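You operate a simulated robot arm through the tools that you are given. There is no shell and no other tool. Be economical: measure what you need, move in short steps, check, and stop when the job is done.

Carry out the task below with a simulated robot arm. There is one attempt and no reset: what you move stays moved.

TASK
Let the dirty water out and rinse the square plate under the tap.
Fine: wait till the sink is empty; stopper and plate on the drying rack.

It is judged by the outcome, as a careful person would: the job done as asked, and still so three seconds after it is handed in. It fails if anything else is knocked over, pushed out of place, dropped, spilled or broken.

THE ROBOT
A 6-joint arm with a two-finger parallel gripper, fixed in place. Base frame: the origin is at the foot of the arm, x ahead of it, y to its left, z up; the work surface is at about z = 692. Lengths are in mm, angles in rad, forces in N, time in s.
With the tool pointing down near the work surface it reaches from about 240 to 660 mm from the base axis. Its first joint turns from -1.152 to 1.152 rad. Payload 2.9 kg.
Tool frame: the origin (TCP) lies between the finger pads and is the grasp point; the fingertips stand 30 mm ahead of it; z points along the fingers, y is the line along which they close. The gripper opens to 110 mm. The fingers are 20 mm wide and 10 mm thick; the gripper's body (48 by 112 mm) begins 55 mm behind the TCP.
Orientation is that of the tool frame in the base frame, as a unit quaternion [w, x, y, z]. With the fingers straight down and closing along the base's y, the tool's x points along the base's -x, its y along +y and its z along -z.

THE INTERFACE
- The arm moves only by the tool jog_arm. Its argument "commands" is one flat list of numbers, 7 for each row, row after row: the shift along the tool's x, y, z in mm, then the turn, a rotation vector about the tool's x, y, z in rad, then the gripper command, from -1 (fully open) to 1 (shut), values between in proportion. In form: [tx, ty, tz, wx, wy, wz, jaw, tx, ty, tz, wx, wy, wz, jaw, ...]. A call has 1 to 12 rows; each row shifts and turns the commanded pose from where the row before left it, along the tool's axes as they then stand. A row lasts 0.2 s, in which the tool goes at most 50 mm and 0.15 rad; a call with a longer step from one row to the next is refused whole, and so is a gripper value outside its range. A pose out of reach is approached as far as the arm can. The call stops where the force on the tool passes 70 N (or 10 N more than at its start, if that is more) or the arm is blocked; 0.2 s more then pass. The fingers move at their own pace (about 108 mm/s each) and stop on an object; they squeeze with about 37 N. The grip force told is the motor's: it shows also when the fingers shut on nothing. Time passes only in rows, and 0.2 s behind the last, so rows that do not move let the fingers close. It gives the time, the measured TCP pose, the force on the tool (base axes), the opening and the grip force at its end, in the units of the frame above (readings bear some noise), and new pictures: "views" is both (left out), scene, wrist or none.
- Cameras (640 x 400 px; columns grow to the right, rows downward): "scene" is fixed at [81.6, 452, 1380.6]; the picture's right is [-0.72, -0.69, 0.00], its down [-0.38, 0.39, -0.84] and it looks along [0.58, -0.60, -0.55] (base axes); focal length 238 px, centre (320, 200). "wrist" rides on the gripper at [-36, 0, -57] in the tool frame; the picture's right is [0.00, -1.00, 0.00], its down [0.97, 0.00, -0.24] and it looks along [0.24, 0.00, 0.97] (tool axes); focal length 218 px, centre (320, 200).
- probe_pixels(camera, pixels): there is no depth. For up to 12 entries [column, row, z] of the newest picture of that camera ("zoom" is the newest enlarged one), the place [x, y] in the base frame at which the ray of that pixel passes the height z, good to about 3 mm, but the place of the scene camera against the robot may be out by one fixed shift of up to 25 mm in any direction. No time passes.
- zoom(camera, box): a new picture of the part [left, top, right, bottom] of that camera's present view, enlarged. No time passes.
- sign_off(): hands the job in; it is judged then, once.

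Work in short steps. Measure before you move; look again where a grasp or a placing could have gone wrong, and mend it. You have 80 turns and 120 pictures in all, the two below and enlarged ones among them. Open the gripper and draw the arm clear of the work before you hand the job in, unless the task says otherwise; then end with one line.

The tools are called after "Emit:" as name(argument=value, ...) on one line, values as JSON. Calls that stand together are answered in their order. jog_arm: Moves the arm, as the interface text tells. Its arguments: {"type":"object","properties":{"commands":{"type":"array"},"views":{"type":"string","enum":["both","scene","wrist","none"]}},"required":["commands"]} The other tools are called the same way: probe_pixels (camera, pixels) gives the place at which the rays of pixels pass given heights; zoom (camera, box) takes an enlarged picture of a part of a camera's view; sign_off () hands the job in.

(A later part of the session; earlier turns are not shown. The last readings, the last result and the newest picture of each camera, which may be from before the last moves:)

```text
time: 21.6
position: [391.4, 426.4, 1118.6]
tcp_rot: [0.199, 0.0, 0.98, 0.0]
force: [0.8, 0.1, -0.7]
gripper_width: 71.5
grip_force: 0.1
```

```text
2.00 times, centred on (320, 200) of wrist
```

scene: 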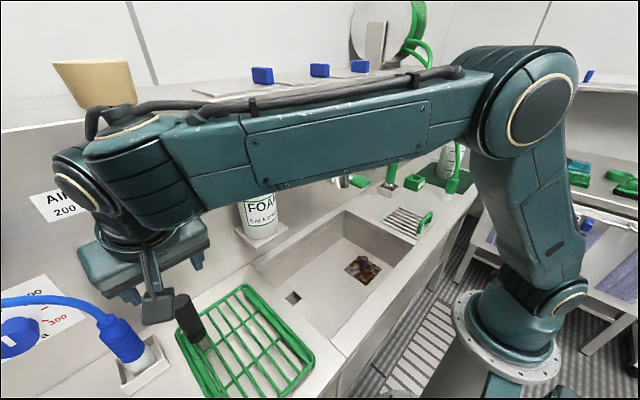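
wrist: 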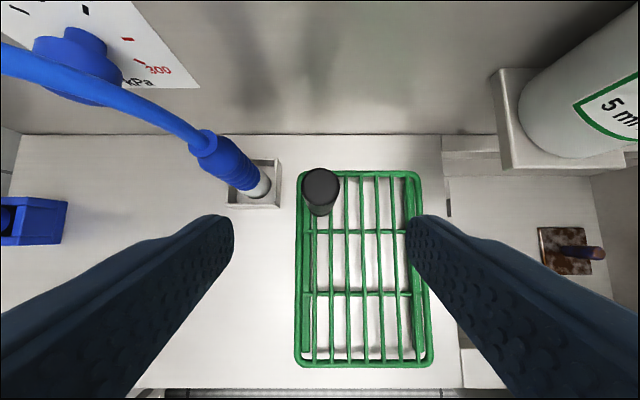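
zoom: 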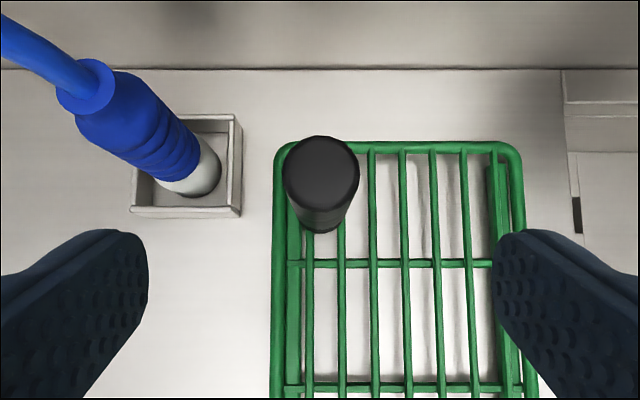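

Stopper stands upright between wires on the rack, and the sink is empty with the plate (with peg handle) visible. Next I back away and swing round to look at the tap and its green paddle.

Emit:
jog_arm(commands=[34.7, 0, -29, 0, 0, 0, -0.3, 34.7, 0, -29, 0, 0, 0, -0.3, 34.7, 0, -29, 0, 0, 0, -0.3, 0, -48, 0, 0, -0.1, 0, -0.3, 0, -48, 0, 0, -0.1, 0, -0.3, 0, -48, 0, 0, -0.1, 0, -0.3, 0, -48, 0, 0, -0.1, 0, -0.3, 0, -48, 0, 0, -0.1, 0, -0.3, 0, -48, 0, 0, -0.1, 0, -0.3, 0, -48, 0, 0, -0.1, 0, -0.3, 0, -48, 0, 0, 0, 0, -0.3, 0, -48, 0, 0, 0, 0, -0.3])

```text
time: 24.2
position: [331.3, 29.9, 1171.5]
tcp_rot: [0.521, -0.081, 0.848, 0.049]
force: [0.2, -3.9, 0.6]
gripper_width: 71.5
grip_force: 0.0
out of reach, approached as far as the arm can: row 2, 3, 10, 11
```

scene: 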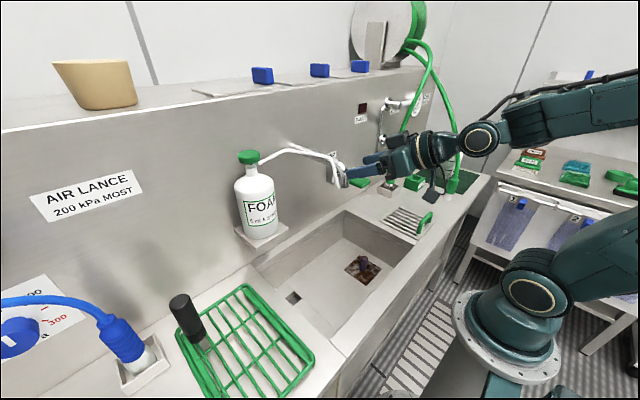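
wrist: 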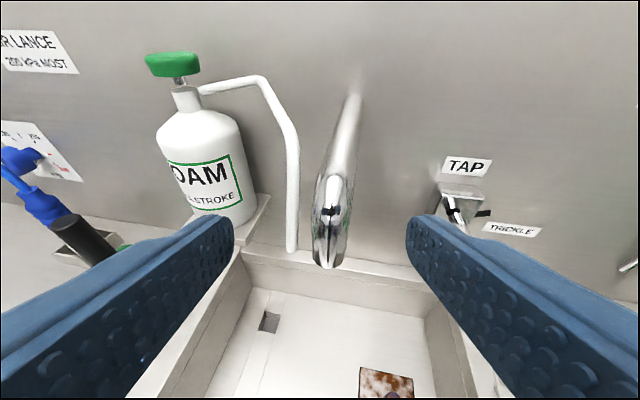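

I can read "TAP" above and "TRICKLE" beside the block. I shift right (−y) to see the paddle and its block squarely.

Emit:
jog_arm(commands=[0, -30, 0, 0, 0, 0, -0.3, 0, -40, 0, 0, 0, 0, -0.3, 0, -40, 0, 0, 0, 0, -0.3, 0, -30, 0, 0, 0, 0, -0.3, 0, 0, 0, 0, 0, 0, -0.3])

```text
time: 25.4
position: [332.9, -171.7, 1171.5]
tcp_rot: [0.524, 0.001, 0.852, -0.001]
force: [0.6, -0.1, 0.5]
gripper_width: 71.5
grip_force: 0.0
```

scene: 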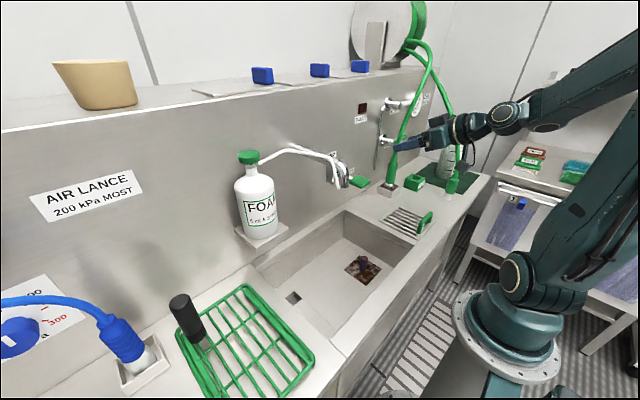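
wrist: 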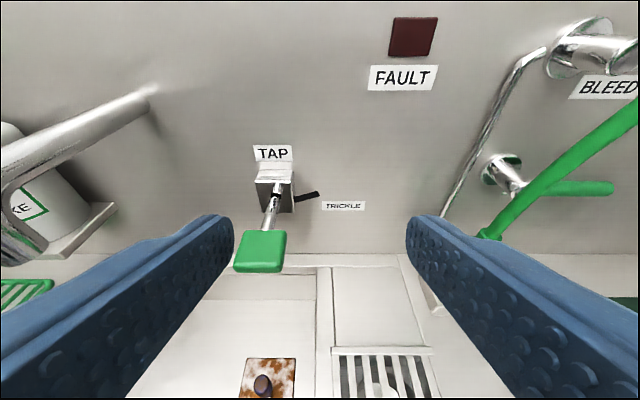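

Emit:
zoom(camera="wrist", box=[220, 130, 380, 290])

Emit:
zoom(camera="wrist", box=[220, 330, 320, 400])

Emit:
zoom(camera="scene", box=[310, 140, 390, 200])

Emit:
probe_pixels(camera="wrist", pixels=[[262, 230, 1020], [262, 230, 1000], [262, 230, 980], [262, 230, 960], [260, 265, 980], [272, 358, 697], [250, 400, 697], [295, 358, 697], [247, 358, 697]])

Emit:
probe_pixels(camera="scene", pixels=[[360, 180, 1040], [360, 180, 1020], [360, 180, 1000], [360, 180, 980], [360, 180, 960], [367, 255, 770], [365, 283, 697], [346, 269, 697], [361, 258, 697], [381, 268, 697]])

```text
2.50 times, centred on (300, 210) of wrist
```

zoom: 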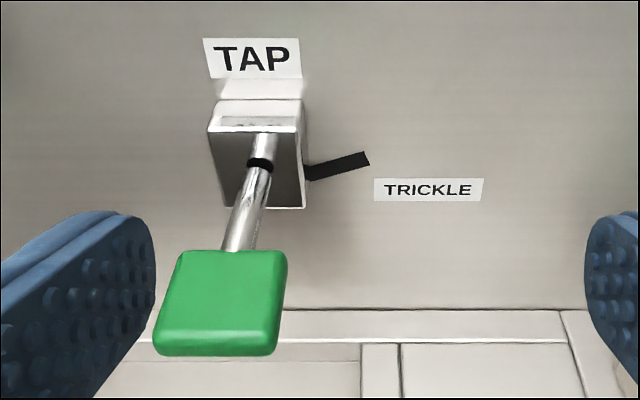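

```text
5.71 times, centred on (270, 365) of wrist
```

zoom: 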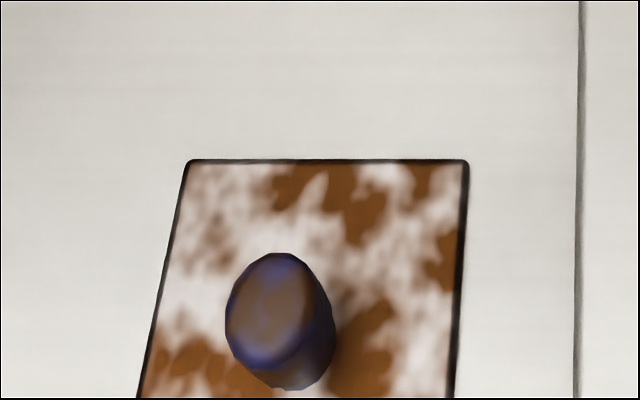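

```text
6.67 times, centred on (350, 170) of scene
```

zoom: 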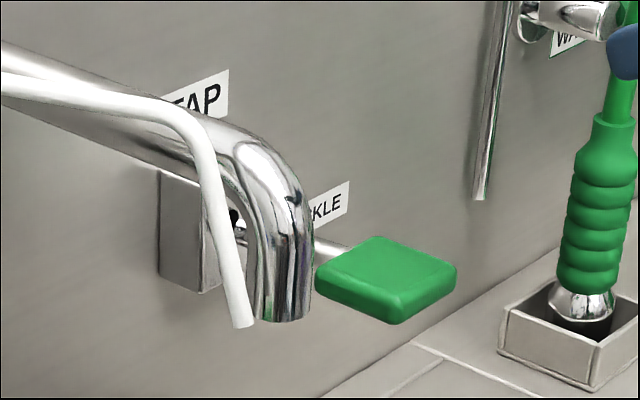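

```text
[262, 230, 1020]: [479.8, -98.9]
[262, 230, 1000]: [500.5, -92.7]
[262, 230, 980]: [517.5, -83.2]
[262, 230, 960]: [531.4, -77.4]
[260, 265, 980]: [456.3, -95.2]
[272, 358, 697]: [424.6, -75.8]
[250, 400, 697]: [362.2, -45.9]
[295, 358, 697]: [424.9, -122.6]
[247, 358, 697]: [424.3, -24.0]
```

```text
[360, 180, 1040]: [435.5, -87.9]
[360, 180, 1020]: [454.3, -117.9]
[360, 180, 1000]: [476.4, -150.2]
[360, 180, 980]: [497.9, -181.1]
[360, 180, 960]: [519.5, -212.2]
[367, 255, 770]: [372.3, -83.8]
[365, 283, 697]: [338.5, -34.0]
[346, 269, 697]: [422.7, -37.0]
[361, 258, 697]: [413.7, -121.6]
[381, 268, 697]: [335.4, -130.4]
```

Paddle ≈(450,-105,1027) at the end of a rod from the block; a black strip points to "TRICKLE". I move closer to understand the mechanism.

Emit:
jog_arm(commands=[5, -10, 38, 0, 0, 0, -0.3, 12, -5, 38, 0, 0, 0, -0.3, 0, 0, 0, 0, 0, 0, -0.3], views="wrist")

Emit:
zoom(camera="wrist", box=[160, 50, 400, 250])

```text
time: 26.2
position: [393.2, -187.7, 1122.4]
tcp_rot: [0.523, 0.0, 0.852, 0.001]
force: [-0.2, -0.4, -1.1]
gripper_width: 71.6
grip_force: 0.0
```

wrist: 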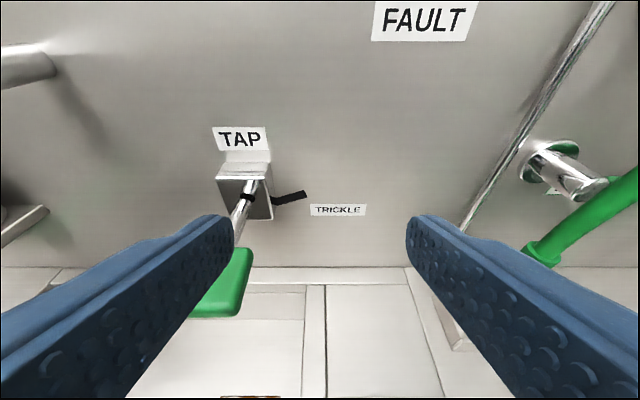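

```text
2.00 times, centred on (280, 150) of wrist
```

zoom: 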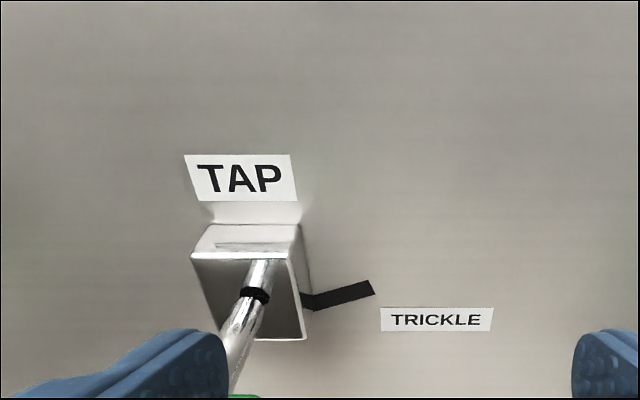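

The mechanism is unclear but the rod looks horizontal with the paddle centred near (445,-104,1030). I'll straddle the paddle with the fingers (closing along y) and test it gently; first the standoff pose.

Emit:
jog_arm(commands=[0, 42, 0, 0, 0, 0, -0.45, 0, 42, 0, 0, 0, 0, -0.45, 30, 0, 5, 0, 0, 0, -0.45, 29, 0, 5, 0, 0, 0, -0.45, 0, 0, 0, 0, 0, 0, -0.45])

```text
time: 27.4
position: [388.5, -109.7, 1071.8]
tcp_rot: [0.524, 0.001, 0.852, 0.0]
force: [-0.5, 0.9, -1.1]
gripper_width: 79.7
grip_force: 0.0
out of reach, approached as far as the arm can: row 4
```

scene: 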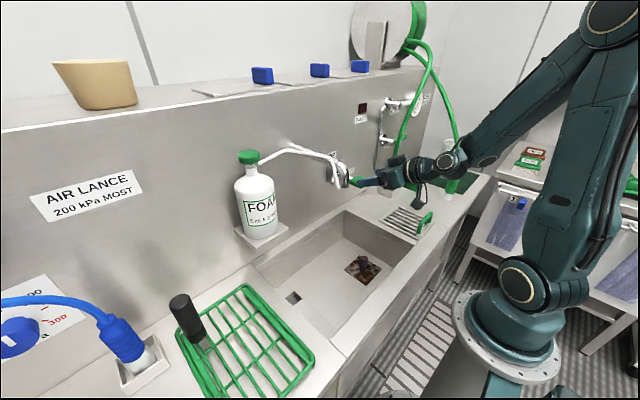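
wrist: 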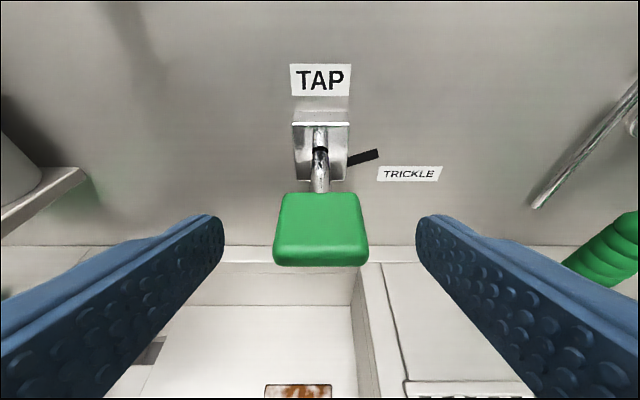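

Emit:
zoom(camera="wrist", box=[260, 50, 460, 200])

Emit:
probe_pixels(camera="wrist", pixels=[[320, 195, 1030], [320, 248, 1030], [320, 262, 1020], [283, 220, 1030], [360, 220, 1030], [320, 222, 1030]])

```text
2.67 times, centred on (360, 125) of wrist
```

zoom: 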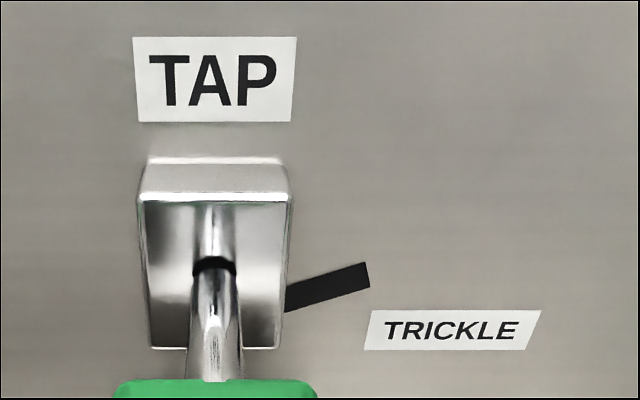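

```text
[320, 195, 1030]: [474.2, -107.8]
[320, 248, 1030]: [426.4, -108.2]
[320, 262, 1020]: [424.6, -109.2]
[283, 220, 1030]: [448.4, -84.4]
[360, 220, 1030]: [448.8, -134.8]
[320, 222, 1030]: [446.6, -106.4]
```

The paddle is ~50 mm wide, centred (448,-108,~1027). I slide the fingers around it without closing.

Emit:
jog_arm(commands=[1, -2, 28, 0, 0, 0, -0.45, 1, -2, 28, 0, 0, 0, -0.45, 0, 0, 24, 0, 0, 0, -0.45, 0, 0, 0, 0, 0, 0, -0.45])

```text
time: 28.4
position: [458.4, -115.2, 1033.7]
tcp_rot: [0.522, 0.0, 0.853, 0.0]
force: [0.7, 0.7, -0.2]
gripper_width: 80.0
grip_force: 0.0
```

scene: 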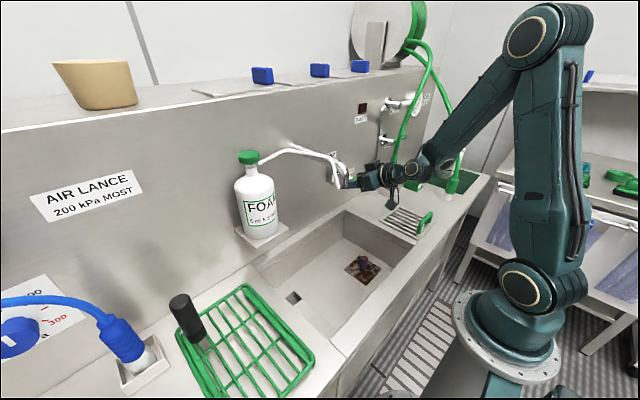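
wrist: 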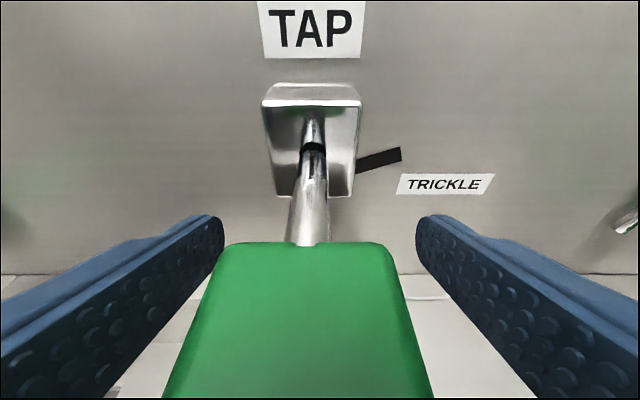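

The paddle's back edge is right at the TCP; I withdraw 12 mm, centre, and close onto it.

Emit:
jog_arm(commands=[2, 4, -12, 0, 0, 0, -0.45, 0, 0, 0, 0, 0, 0, 0.1, 0, 0, 0, 0, 0, 0, 0.3, 0, 0, 0, 0, 0, 0, 0.3])

```text
time: 29.4
position: [445.6, -109.6, 1038.6]
tcp_rot: [0.523, 0.001, 0.852, 0.0]
force: [1.7, -1.9, -0.7]
gripper_width: 49.7
grip_force: 44.9
```

scene: 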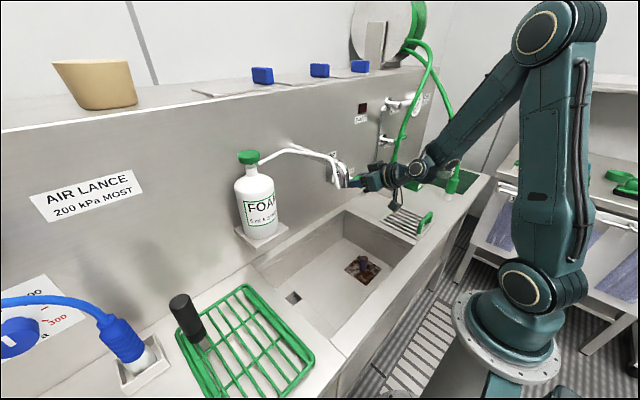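
wrist: 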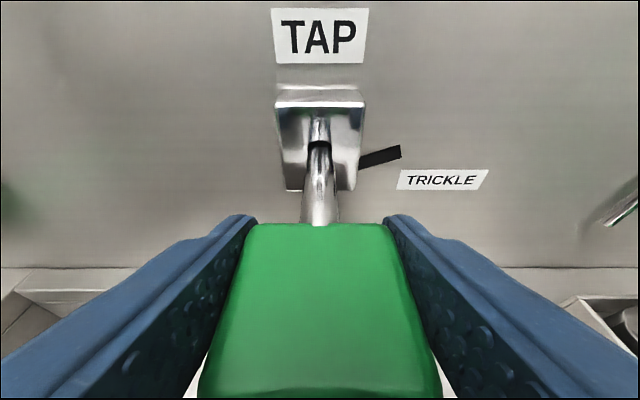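

Gripped at 49.7 mm. I test a 6 mm lift and read the force.

Emit:
jog_arm(commands=[-2.7, 0, -1.4, 0, 0, 0, 0.3, -2.7, 0, -1.4, 0, 0, 0, 0.3, 0, 0, 0, 0, 0, 0, 0.3], views="wrist")

```text
time: 30.2
position: [445.9, -109.6, 1041.4]
tcp_rot: [0.519, 0.0, 0.855, 0.001]
force: [5.1, -5.5, -28.7]
gripper_width: 49.8
grip_force: 45.5
```

wrist: 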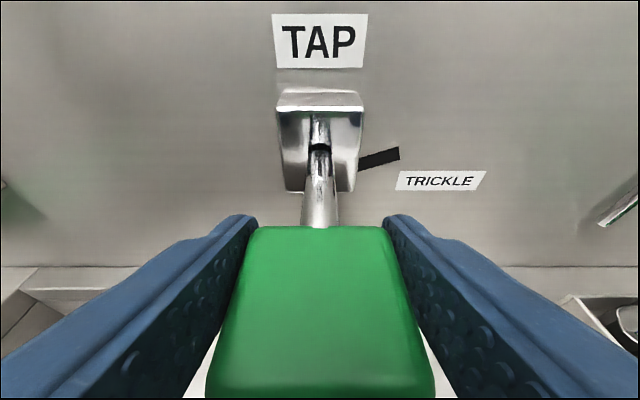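

Lifting is resisted (29 N, it hardly moved). I return and test a press down.

Emit:
jog_arm(commands=[2.7, 0, 1.4, 0, 0, 0, 0.3, 2.7, 0, 1.4, 0, 0, 0, 0.3, 2.7, 0, 1.4, 0, 0, 0, 0.3, 2.7, 0, 1.4, 0, 0, 0, 0.3, 0, 0, 0, 0, 0, 0, 0.3], views="wrist")

```text
time: 31.4
position: [448.6, -109.7, 1033.8]
tcp_rot: [0.527, 0.001, 0.85, -0.001]
force: [-2.9, -2.4, 16.7]
gripper_width: 49.8
grip_force: 44.4
```

wrist: 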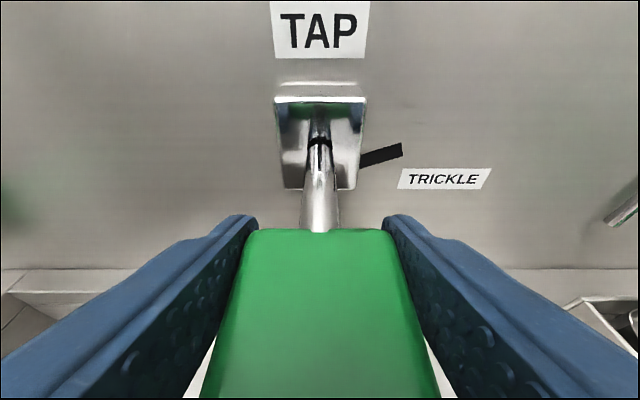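

Pressing down moves somewhat (17 N). I press a bit further and look at both the tap and the rod.

Emit:
jog_arm(commands=[2.7, 0, 1.4, 0, 0, 0, 0.3, 2.7, 0, 1.4, 0, 0, 0, 0.3, 0, 0, 0, 0, 0, 0, 0.3], views="wrist")

Emit:
zoom(camera="scene", box=[290, 130, 450, 270])

```text
time: 32.2
position: [447.5, -109.9, 1026.5]
tcp_rot: [0.525, 0.0, 0.851, 0.0]
force: [10.3, -1.9, 16.5]
gripper_width: 49.9
grip_force: 45.5
```

wrist: 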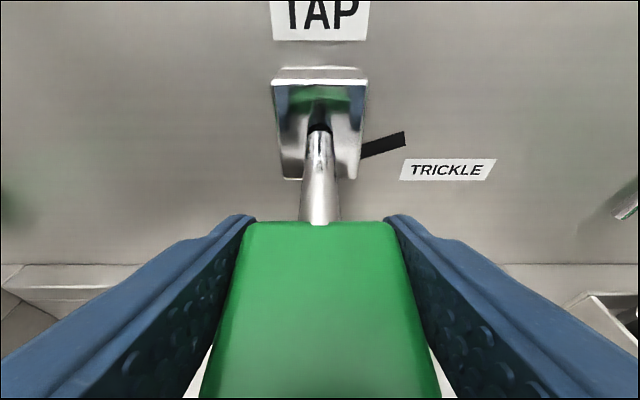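

```text
2.86 times, centred on (370, 200) of scene
```

zoom: 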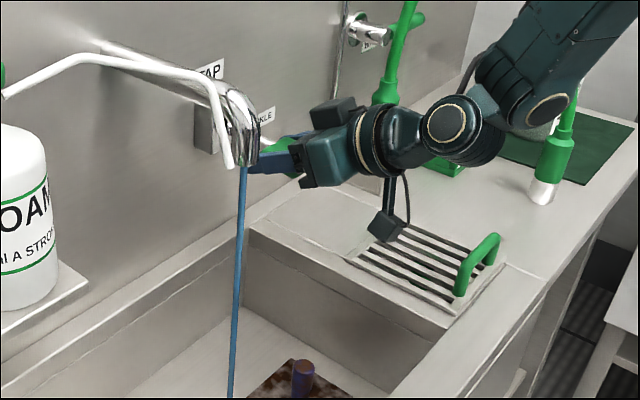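

Pressing down makes the tap trickle. I release to see whether it keeps running.

Emit:
jog_arm(commands=[0, 0, 0, 0, 0, 0, 0.0, 0, 0, 0, 0, 0, 0, -0.3, 0, 0, 0, 0, 0, 0, -0.3], views="wrist")

Emit:
zoom(camera="scene", box=[290, 130, 450, 270])

```text
time: 33.0
position: [446.3, -108.6, 1025.3]
tcp_rot: [0.523, 0.0, 0.852, 0.001]
force: [0.1, -0.1, 0.1]
gripper_width: 71.5
grip_force: 0.1
```

wrist: 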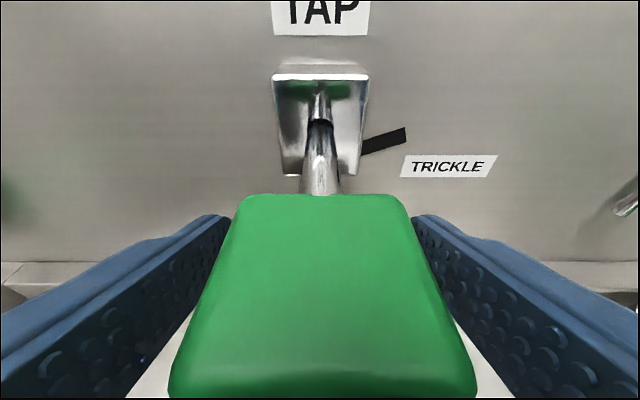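

```text
2.86 times, centred on (370, 200) of scene
```

zoom: 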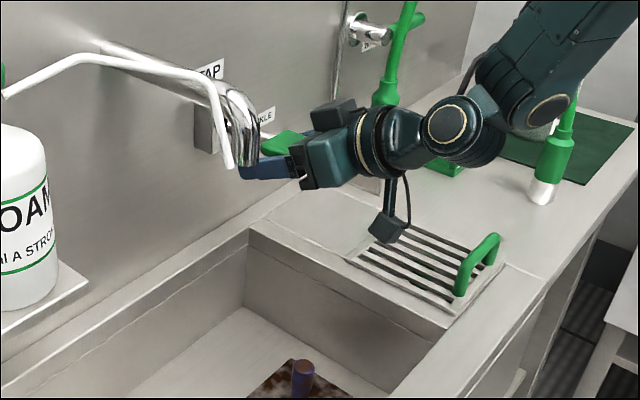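

It is sprung and closes on release. The TRICKLE mark suggests a hold position; I re-grip at neutral and test swinging toward TRICKLE (−y).

Emit:
jog_arm(commands=[-5.3, 0, -2.7, 0, 0, 0, -0.3, -5.3, 0, -2.7, 0, 0, 0, -0.3, 0, 0, 0, 0, 0, 0, 0.3, 0, 0, 0, 0, 0, 0, 0.3, 0, -3, 0, 0, 0, 0, 0.3, 0, -3, 0, 0, 0, 0, 0.3, 0, 0, 0, 0, 0, 0, 0.3], views="wrist")

```text
time: 34.6
position: [447.5, -110.2, 1036.4]
tcp_rot: [0.522, -0.001, 0.853, 0.006]
force: [2.8, 43.6, 0.7]
gripper_width: 50.1
grip_force: 44.5
```

wrist: 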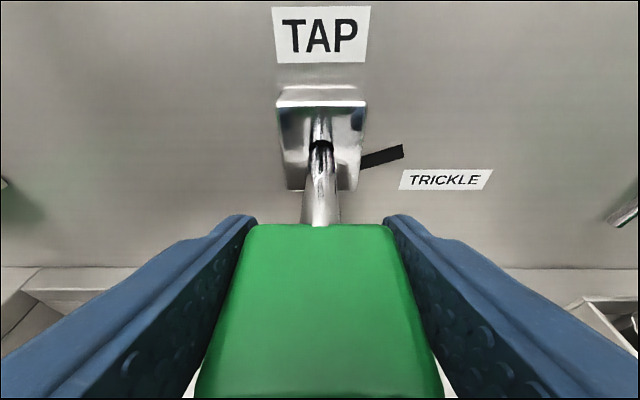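

Sideways is rigid, so only pressing works; a deeper press may latch. I release, back off, close the fingers and place the tips above the paddle to press from the top.

Emit:
jog_arm(commands=[0, 6, 0, 0, 0, 0, 0.2, 0, 0, 0, 0, 0, 0, -0.3, 0, 0, 0, 0, 0, 0, -0.3, 0, 0, -30, 0, 0, 0, -0.3, 0, 0, -25, 0, 0, 0, -0.3, -22, 0, -11, 0, 0, 0, 0, -13, 0, -7, 0, 0, 0, 1, 0, 0, 0, 0, 0, 0, 1, 0, 0, 0, 0, 0, 0, 1])

```text
time: 36.6
position: [397.4, -110.5, 1100.9]
tcp_rot: [0.522, 0.001, 0.853, 0.0]
force: [-0.1, -1.1, -1.0]
gripper_width: 0.1
grip_force: 36.9
```

scene: 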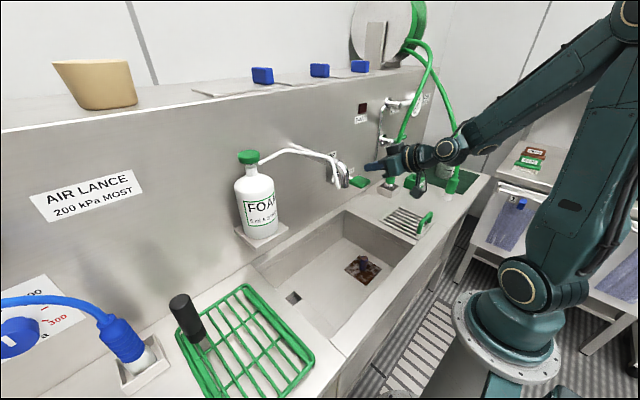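
wrist: 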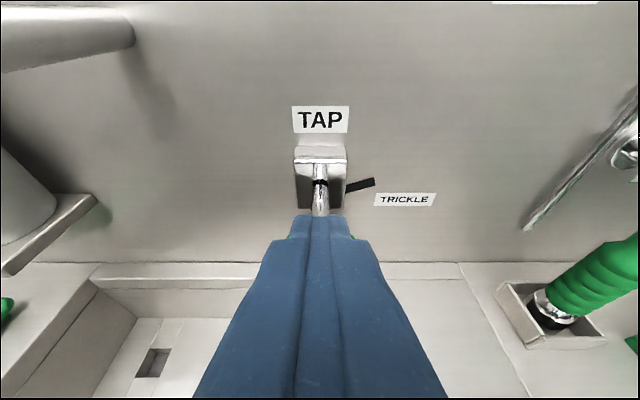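

Emit:
jog_arm(commands=[7.5, 0, 18.4, 0, 0, 0, 1, 13.4, 0, 6.8, 0, 0, 0, 1, 7.1, 0, 3.6, 0, 0, 0, 1, 7.1, 0, 3.6, 0, 0, 0, 1, 7.1, 0, 3.6, 0, 0, 0, 1, 0, 0, 0, 0, 0, 0, 1], views="wrist")

Emit:
zoom(camera="scene", box=[290, 130, 450, 270])

```text
time: 38.0
position: [409.8, -109.6, 1048.9]
tcp_rot: [0.523, 0.001, 0.853, 0.0]
force: [0.3, 0.0, 1.9]
gripper_width: 0.1
grip_force: 37.2
```

wrist: 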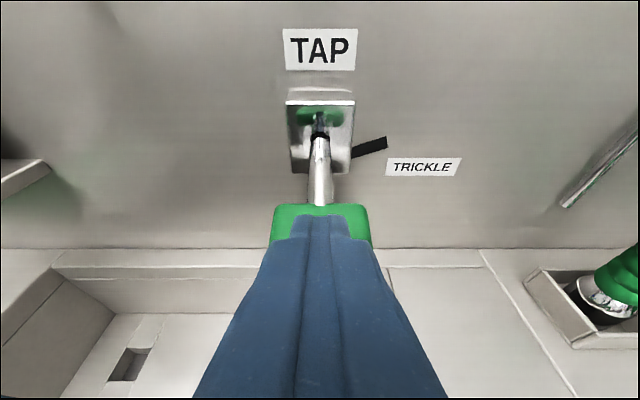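

```text
2.86 times, centred on (370, 200) of scene
```

zoom: 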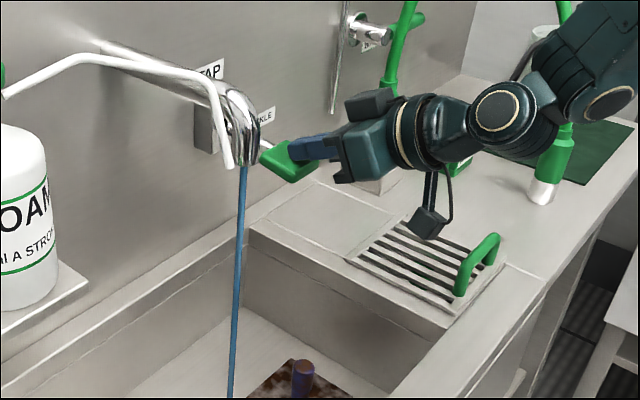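

Flow grows with little force. I continue pressing to look for a hold position.

Emit:
jog_arm(commands=[7.1, 0, 3.6, 0, 0, 0, 1, 7.1, 0, 3.6, 0, 0, 0, 1, 0, 0, 0, 0, 0, 0, 1], views="wrist")

Emit:
zoom(camera="scene", box=[290, 130, 450, 270])

```text
time: 38.8
position: [410.1, -111.4, 1031.8]
tcp_rot: [0.523, 0.0, 0.852, 0.0]
force: [0.2, -0.5, 4.9]
gripper_width: 0.1
grip_force: 37.3
```

wrist: 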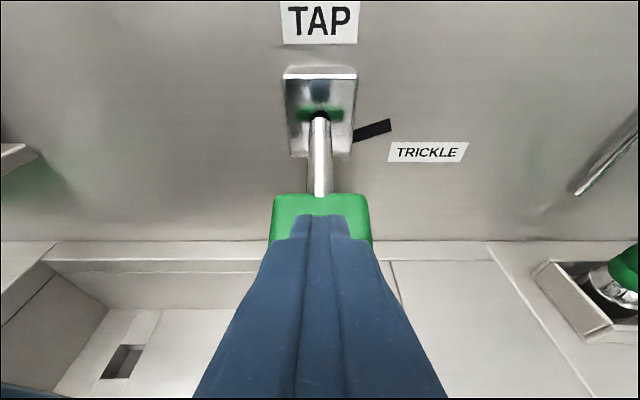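

```text
2.86 times, centred on (370, 200) of scene
```

zoom: 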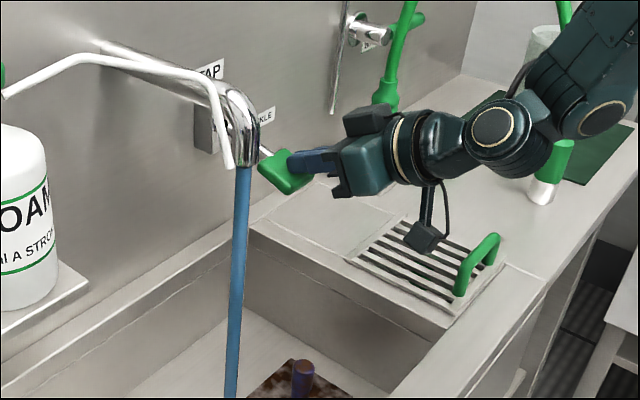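

Emit:
jog_arm(commands=[7.1, 0, 3.6, 0, 0, 0, 1, 7.1, 0, 3.6, 0, 0, 0, 1, 0, 0, 0, 0, 0, 0, 1], views="wrist")

Emit:
zoom(camera="scene", box=[290, 130, 450, 270])

```text
time: 39.6
position: [409.4, -109.1, 1020.0]
tcp_rot: [0.529, 0.001, 0.848, -0.001]
force: [-29.4, 3.7, 55.6]
gripper_width: 0.0
grip_force: 37.2
```

wrist: 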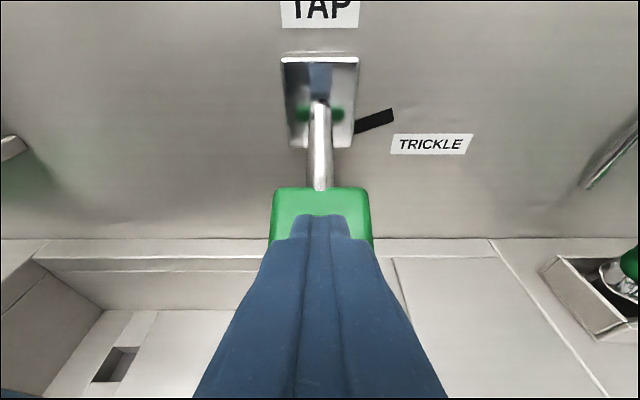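

```text
2.86 times, centred on (370, 200) of scene
```

zoom: 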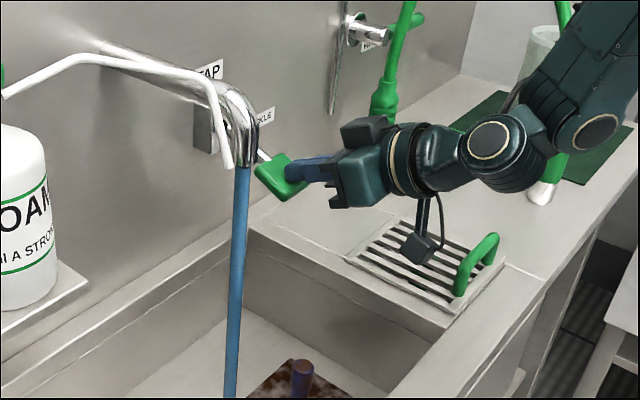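

That's the end stop (56 N). I lift off to see whether it stays down.

Emit:
jog_arm(commands=[-10, 0, -5, 0, 0, 0, 1, -18, 0, -9, 0, 0, 0, 1, -18, 0, -9, 0, 0, 0, 1, -10, 0, -5, 0, 0, 0, 1, 0, 0, 0, 0, 0, 0, 1], views="wrist")

Emit:
zoom(camera="scene", box=[290, 130, 450, 270])

```text
time: 40.8
position: [410.0, -110.1, 1078.5]
tcp_rot: [0.523, 0.001, 0.853, -0.001]
force: [-0.5, 0.1, -0.6]
gripper_width: 0.0
grip_force: 36.7
```

wrist: 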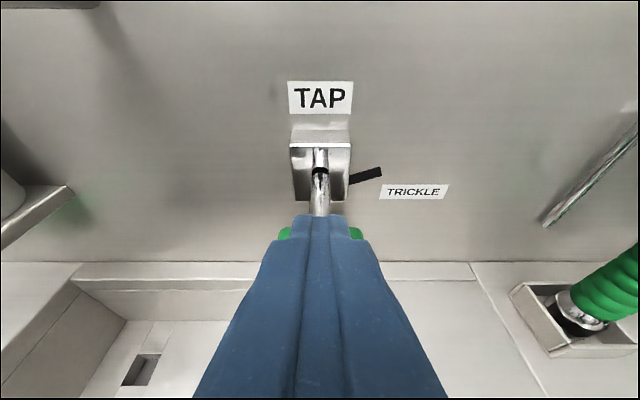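

```text
2.86 times, centred on (370, 200) of scene
```

zoom: 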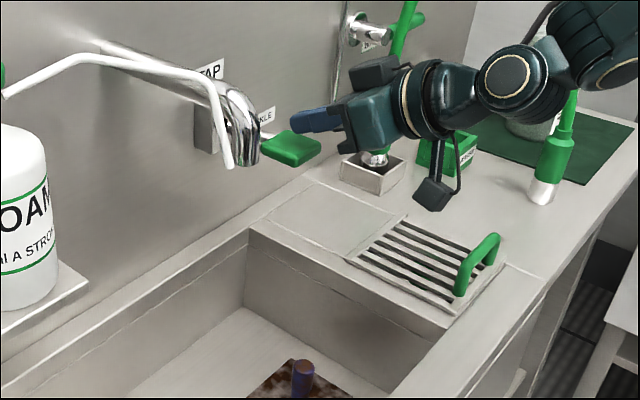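

It springs shut again. The mark's ~20° slope beside the block suggests twisting the paddle; I re-grip at neutral and try a gentle twist about the rod toward the mark (right side up).

Emit:
jog_arm(commands=[0, 0, 0, 0, 0, 0, -0.3, 0, 0, 0, 0, 0, 0, -0.3, 9.7, 0, 25, 0, 0, 0, -0.3, 9.7, 0, 25, 0, 0, 0, -0.3, 0, 0, 0, 0, 0, 0, 0.3, 0, 0, 0, 0, 0, 0, 0.3, 0, 0, 0, 0.036, 0, -0.071, 0.3, 0, 0, 0, 0, 0, 0, 0.3], views="wrist")

Emit:
zoom(camera="scene", box=[290, 130, 450, 270])

```text
time: 42.6
position: [446.1, -109.9, 1038.5]
tcp_rot: [0.522, -0.02, 0.852, -0.034]
force: [-0.5, -3.5, -1.7]
gripper_width: 50.5
grip_force: 44.8
```

wrist: 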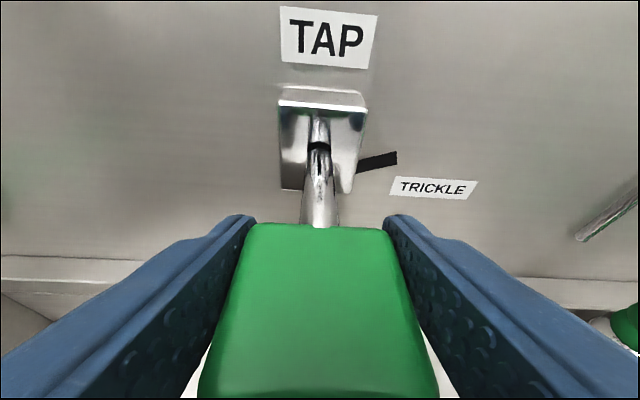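

```text
2.86 times, centred on (370, 200) of scene
```

zoom: 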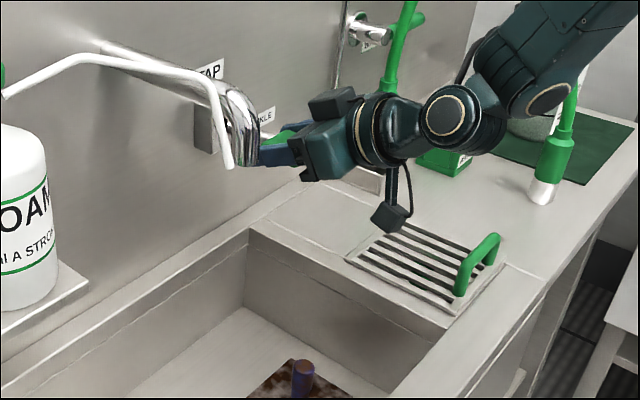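

The twist seems rigid too (jaw opened to 50.5 mm). I undo it and look closely at the black strip and other items.

Emit:
jog_arm(commands=[0, 0, 0, -0.036, 0, 0.071, 0.3, 0, 0, 0, 0, 0, 0, -0.3, 0, 0, -25, 0, 0, 0, -0.3, 0, 0, -25, 0, 0, 0, -0.3, -10, -30, 0, 0, 0, 0, -0.3, -10, -45, 0, 0, 0, 0, -0.3, 0, -30, 40, 0, 0, 0, -0.3, 0, 0, 25, 0, 0, 0, 0.6, 0, 0, 0, 0, 0, 0, 1], views="wrist")

Emit:
zoom(camera="wrist", box=[120, 30, 280, 190])

Emit:
zoom(camera="scene", box=[390, 130, 490, 210])

```text
time: 44.6
position: [470.2, -215.6, 1049.6]
tcp_rot: [0.523, 0.0, 0.852, 0.001]
force: [0.4, 0.7, -1.0]
gripper_width: 0.0
grip_force: 37.0
```

wrist: 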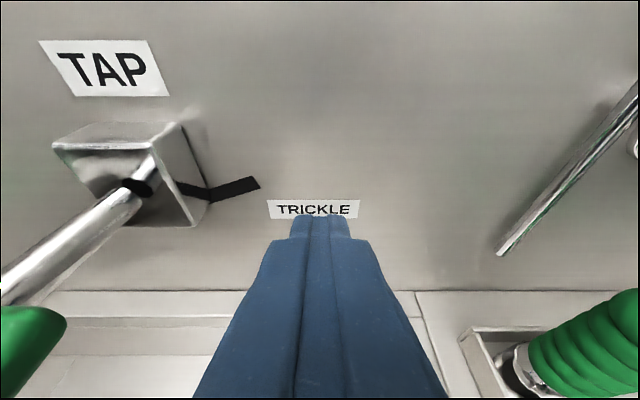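

```text
2.50 times, centred on (200, 110) of wrist
```

zoom: 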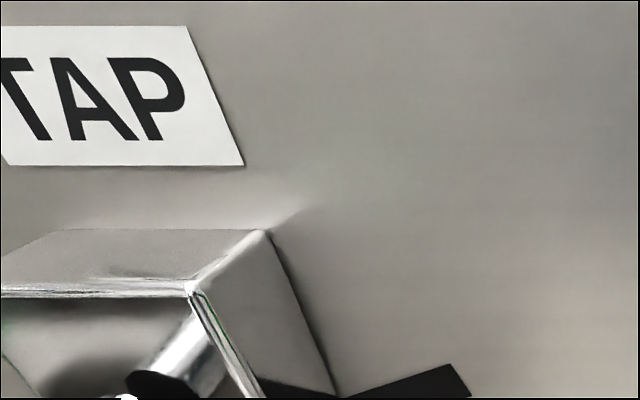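

```text
5.00 times, centred on (440, 170) of scene
```

zoom: 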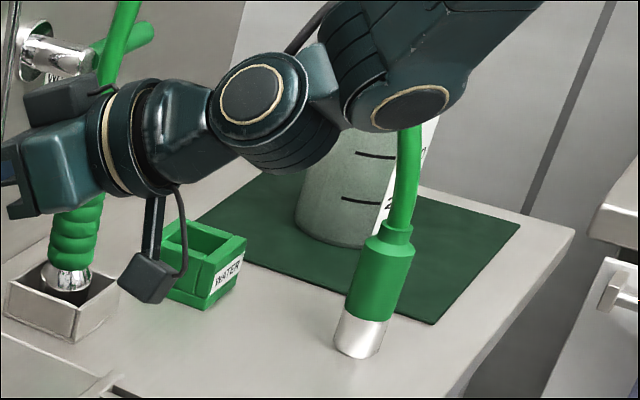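

Emit:
zoom(camera="wrist", box=[90, 110, 290, 240])

```text
3.08 times, centred on (190, 175) of wrist
```

zoom: 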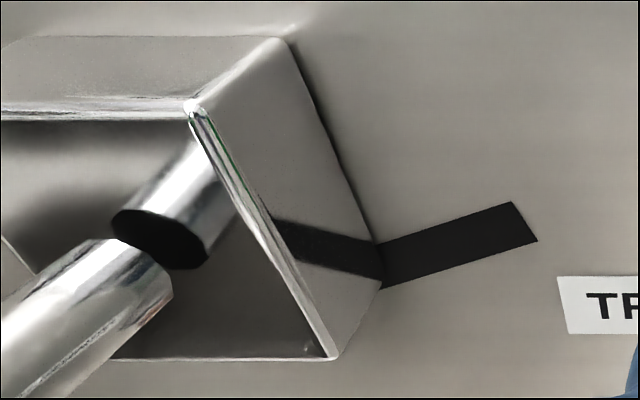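

The strip is only painted on the wall (the block mirrors it). I'll test lifting the paddle from beneath its right edge, which probes both a lift and a twist toward the mark: first back off, level the tool and get under it.

Emit:
jog_arm(commands=[18.2, 0, -35.6, 0, 0, 0, 1, 18.2, 0, -35.6, 0, 0, 0, 1, 18.2, 0, -35.6, 0, -0.117, 0, 1, 0, 0, 0, 0, -0.117, 0, 1, 0, 0, 0, 0, -0.117, 0, 1, 0, 0, 0, 0, -0.12, 0, 1, 42, 0, 0, 0, 0, 0, 1, 0, 45, 0, 0, 0, 0, 1, 0, 45, 0, 0, 0, 0, 1, 0, 0, 0, 0, 0, 0, 1])

```text
time: 46.8
position: [410.6, -157.9, 1048.7]
tcp_rot: [0.66, 0.0, 0.751, 0.001]
force: [0.0, 0.8, -1.7]
gripper_width: 0.0
grip_force: 36.6
out of reach, approached as far as the arm can: row 3, 4, 5, 6, 7, 8, 9
```

scene: 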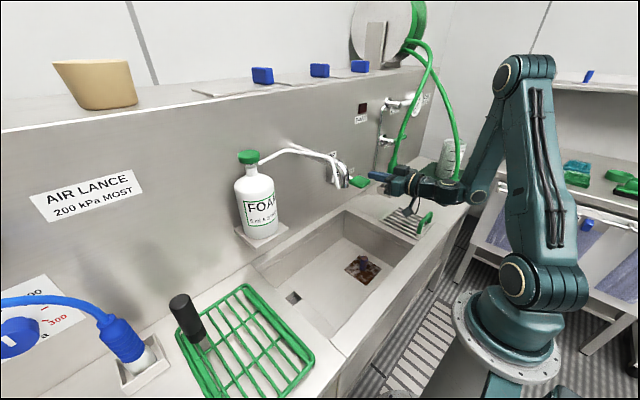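
wrist: 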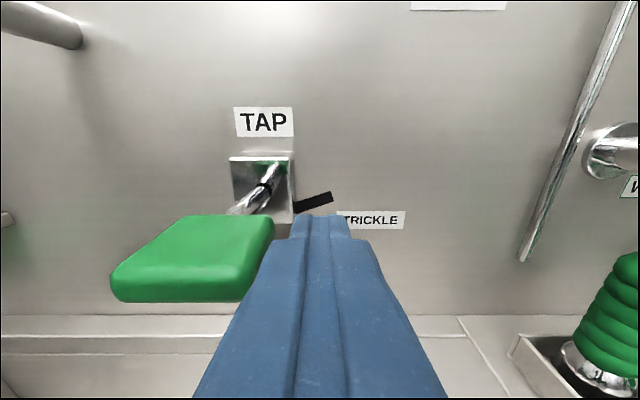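

The command follows the reached pose. I go down 42 mm, then sideways under the paddle's right edge.

Emit:
jog_arm(commands=[22, 0, 4, 0, 0, 0, 1, 22, 0, 6, 0, 0, 0, 1, 0, 15, 0, 0, 0, 0, 1, 0, 16, 0, 0, 0, 0, 1, 0, 0, 0, 0, 0, 0, 1])

Emit:
zoom(camera="scene", box=[310, 130, 430, 230])

```text
time: 48.0
position: [431.0, -148.0, 1039.1]
tcp_rot: [0.659, 0.009, 0.752, -0.011]
force: [-21.6, -61.6, -23.0]
gripper_width: 0.2
grip_force: 36.6
out of reach, approached as far as the arm can: row 1, 2, 3, 4
```

scene: 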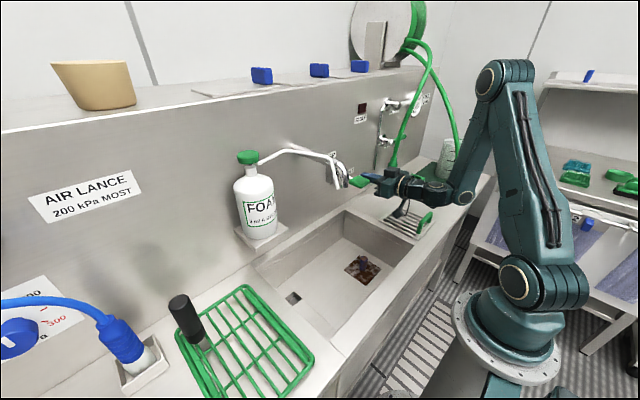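
wrist: 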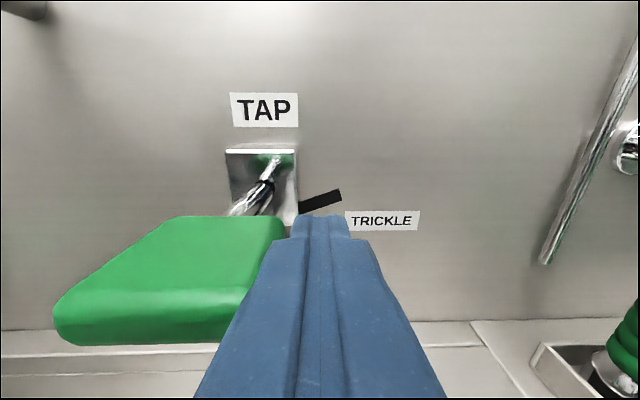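

```text
4.00 times, centred on (370, 180) of scene
```

zoom: 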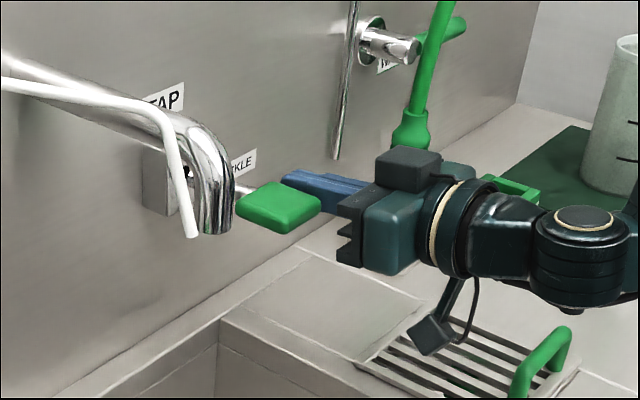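

The fingers are pushing the paddle's side (62 N); I back off at once and return to the 1.1 rad tilt, which reaches lower.

Emit:
jog_arm(commands=[0, -25, 0, 0, 0, 0, 1, 0, -10, 0, 0, 0.12, 0, 1, 0, 0, 0, 0, 0.12, 0, 1, 0, 0, 0, 0, 0.1, 0, 1, 0, 0, 0, 0, 0, 0, 1])

```text
time: 49.2
position: [432.5, -172.9, 1041.0]
tcp_rot: [0.525, 0.0, 0.851, 0.0]
force: [-0.7, -1.0, 0.2]
gripper_width: 0.1
grip_force: 37.1
```

scene: 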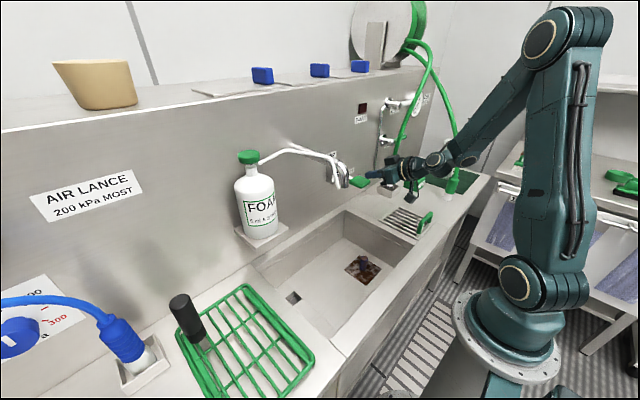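
wrist: 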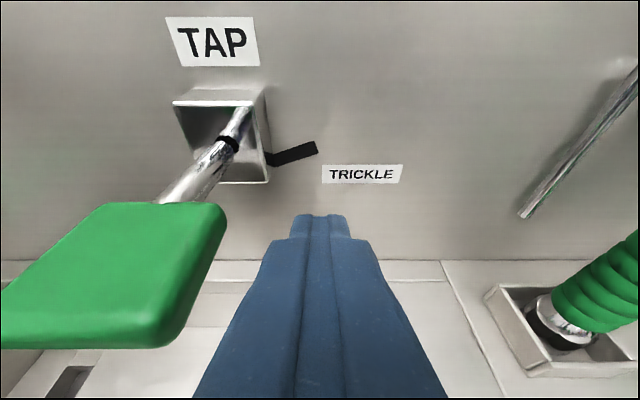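

Emit:
jog_arm(commands=[20, 0, 6, 0, 0, 0, 1, 20, 0, 6, 0, 0, 0, 1, 0, 22, 0, 0, 0, 0, 1, 0, 23, 0, 0, 0, 0, 1, 0, 0, 0, 0, 0, 0, 1], views="wrist")

Emit:
zoom(camera="scene", box=[310, 130, 430, 230])

```text
time: 50.4
position: [424.7, -128.4, 999.8]
tcp_rot: [0.527, 0.0, 0.85, 0.0]
force: [-0.7, -0.4, -0.4]
gripper_width: 0.0
grip_force: 37.1
```

wrist: 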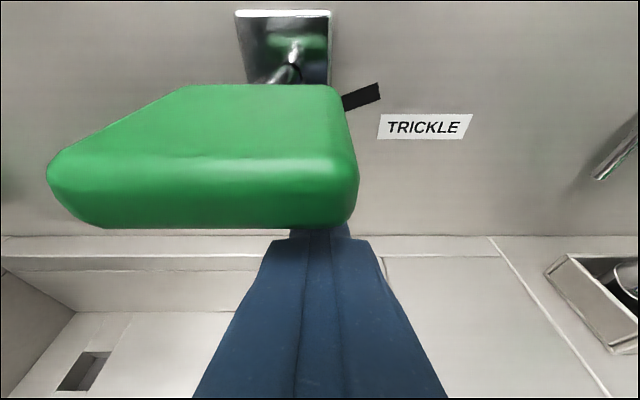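

```text
4.00 times, centred on (370, 180) of scene
```

zoom: 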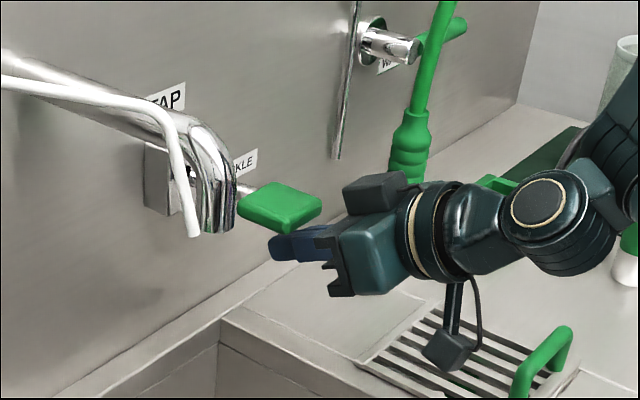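

Fingers are under the paddle's right half. I lift in small steps.

Emit:
jog_arm(commands=[-4.5, 0, -2.3, 0, 0, 0, 1, -4.5, 0, -2.3, 0, 0, 0, 1, -3.5, 0, -1.8, 0, 0, 0, 1, 0, 0, 0, 0, 0, 0, 1], views="wrist")

```text
time: 51.4
position: [424.1, -128.0, 1011.9]
tcp_rot: [0.523, 0.0, 0.853, 0.001]
force: [-3.7, -1.5, -21.3]
gripper_width: 0.1
grip_force: 36.8
```

wrist: 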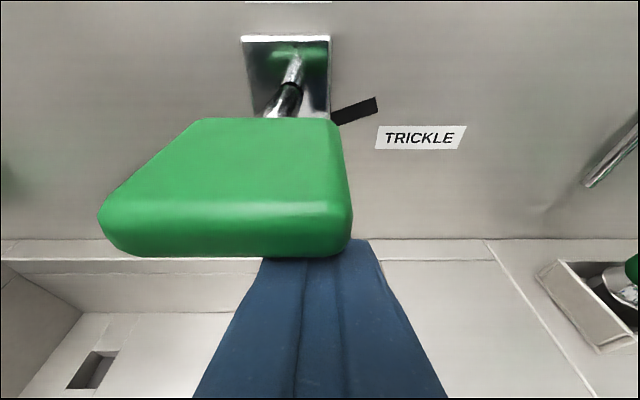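

Emit:
jog_arm(commands=[-1.8, 0, -0.9, 0, 0, 0, 1, -1.8, 0, -0.9, 0, 0, 0, 1, 0, 0, 0, 0, 0, 0, 1], views="wrist")

Emit:
zoom(camera="scene", box=[310, 130, 430, 230])

```text
time: 52.2
position: [423.4, -126.6, 1012.4]
tcp_rot: [0.519, 0.0, 0.855, 0.0]
force: [-1.0, -2.6, -45.5]
gripper_width: 0.1
grip_force: 37.2
```

wrist: 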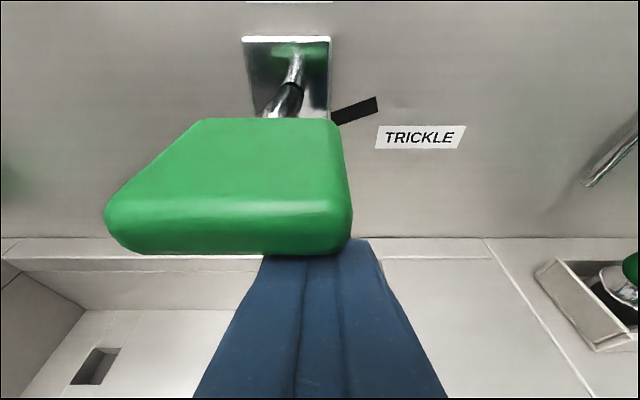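

```text
4.00 times, centred on (370, 180) of scene
```

zoom: 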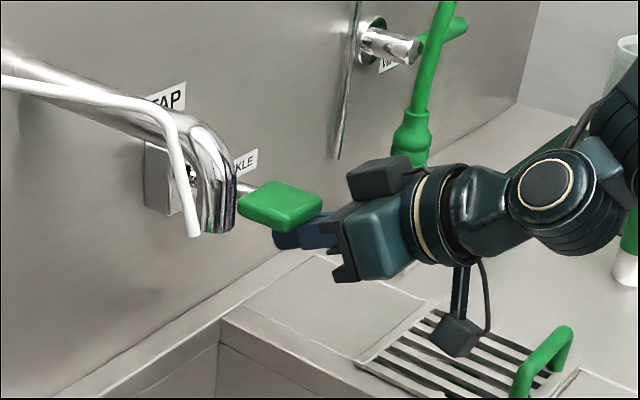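

Neither lift nor twist yields at 45 N, so the paddle is a sprung press lever. Plan: put the plate on the sink floor under the outlet and press the paddle to rinse it. I free the tool and turn it nearly downward in front of the sink.

Emit:
jog_arm(commands=[13.4, 0, 6.8, 0, 0, 0, 1, 0, -25, 0, 0, 0, 0, 1, 0, -25, 0, 0, 0.1, 0, 1, 0, 0, 0, 0, 0.14, 0, 1, 0, 0, 0, 0, 0.14, 0, 1, 0, 0, 0, 0, 0.14, 0, 1, 0, 0, 0, 0, 0.14, 0, 1, 0, 0, 0, 0, 0.14, 0, 1, 0, 0, 0, 0, 0.1, 0, 1, 40, 0, 0, 0, 0, 0, 0.5, 40, 30, 0, 0, 0, 0, 0, 20, 45, 0, 0, 0, 0, -0.2])

```text
time: 54.8
position: [327.4, -103.3, 982.5]
tcp_rot: [0.104, 0.001, 0.995, 0.0]
force: [-0.5, -0.1, 0.2]
gripper_width: 65.8
grip_force: 0.0
```

scene: 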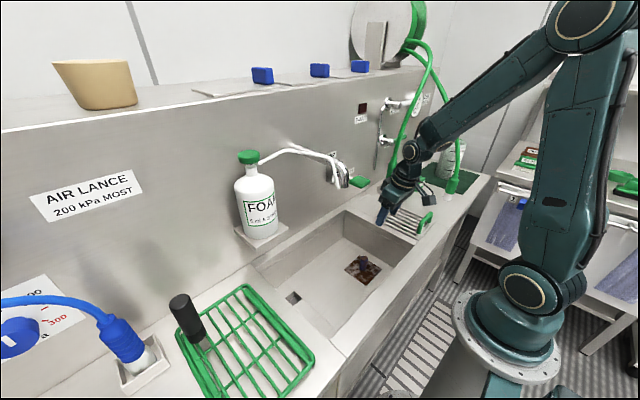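
wrist: 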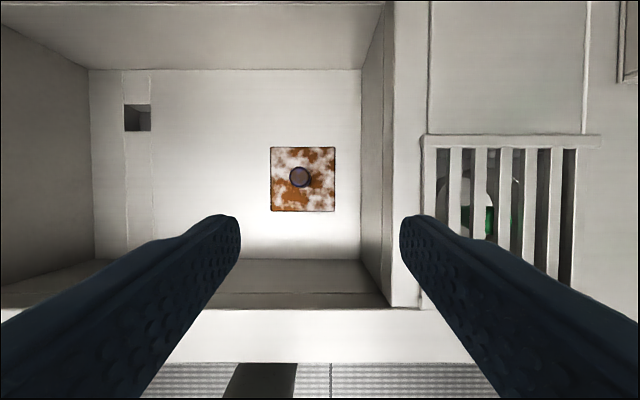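

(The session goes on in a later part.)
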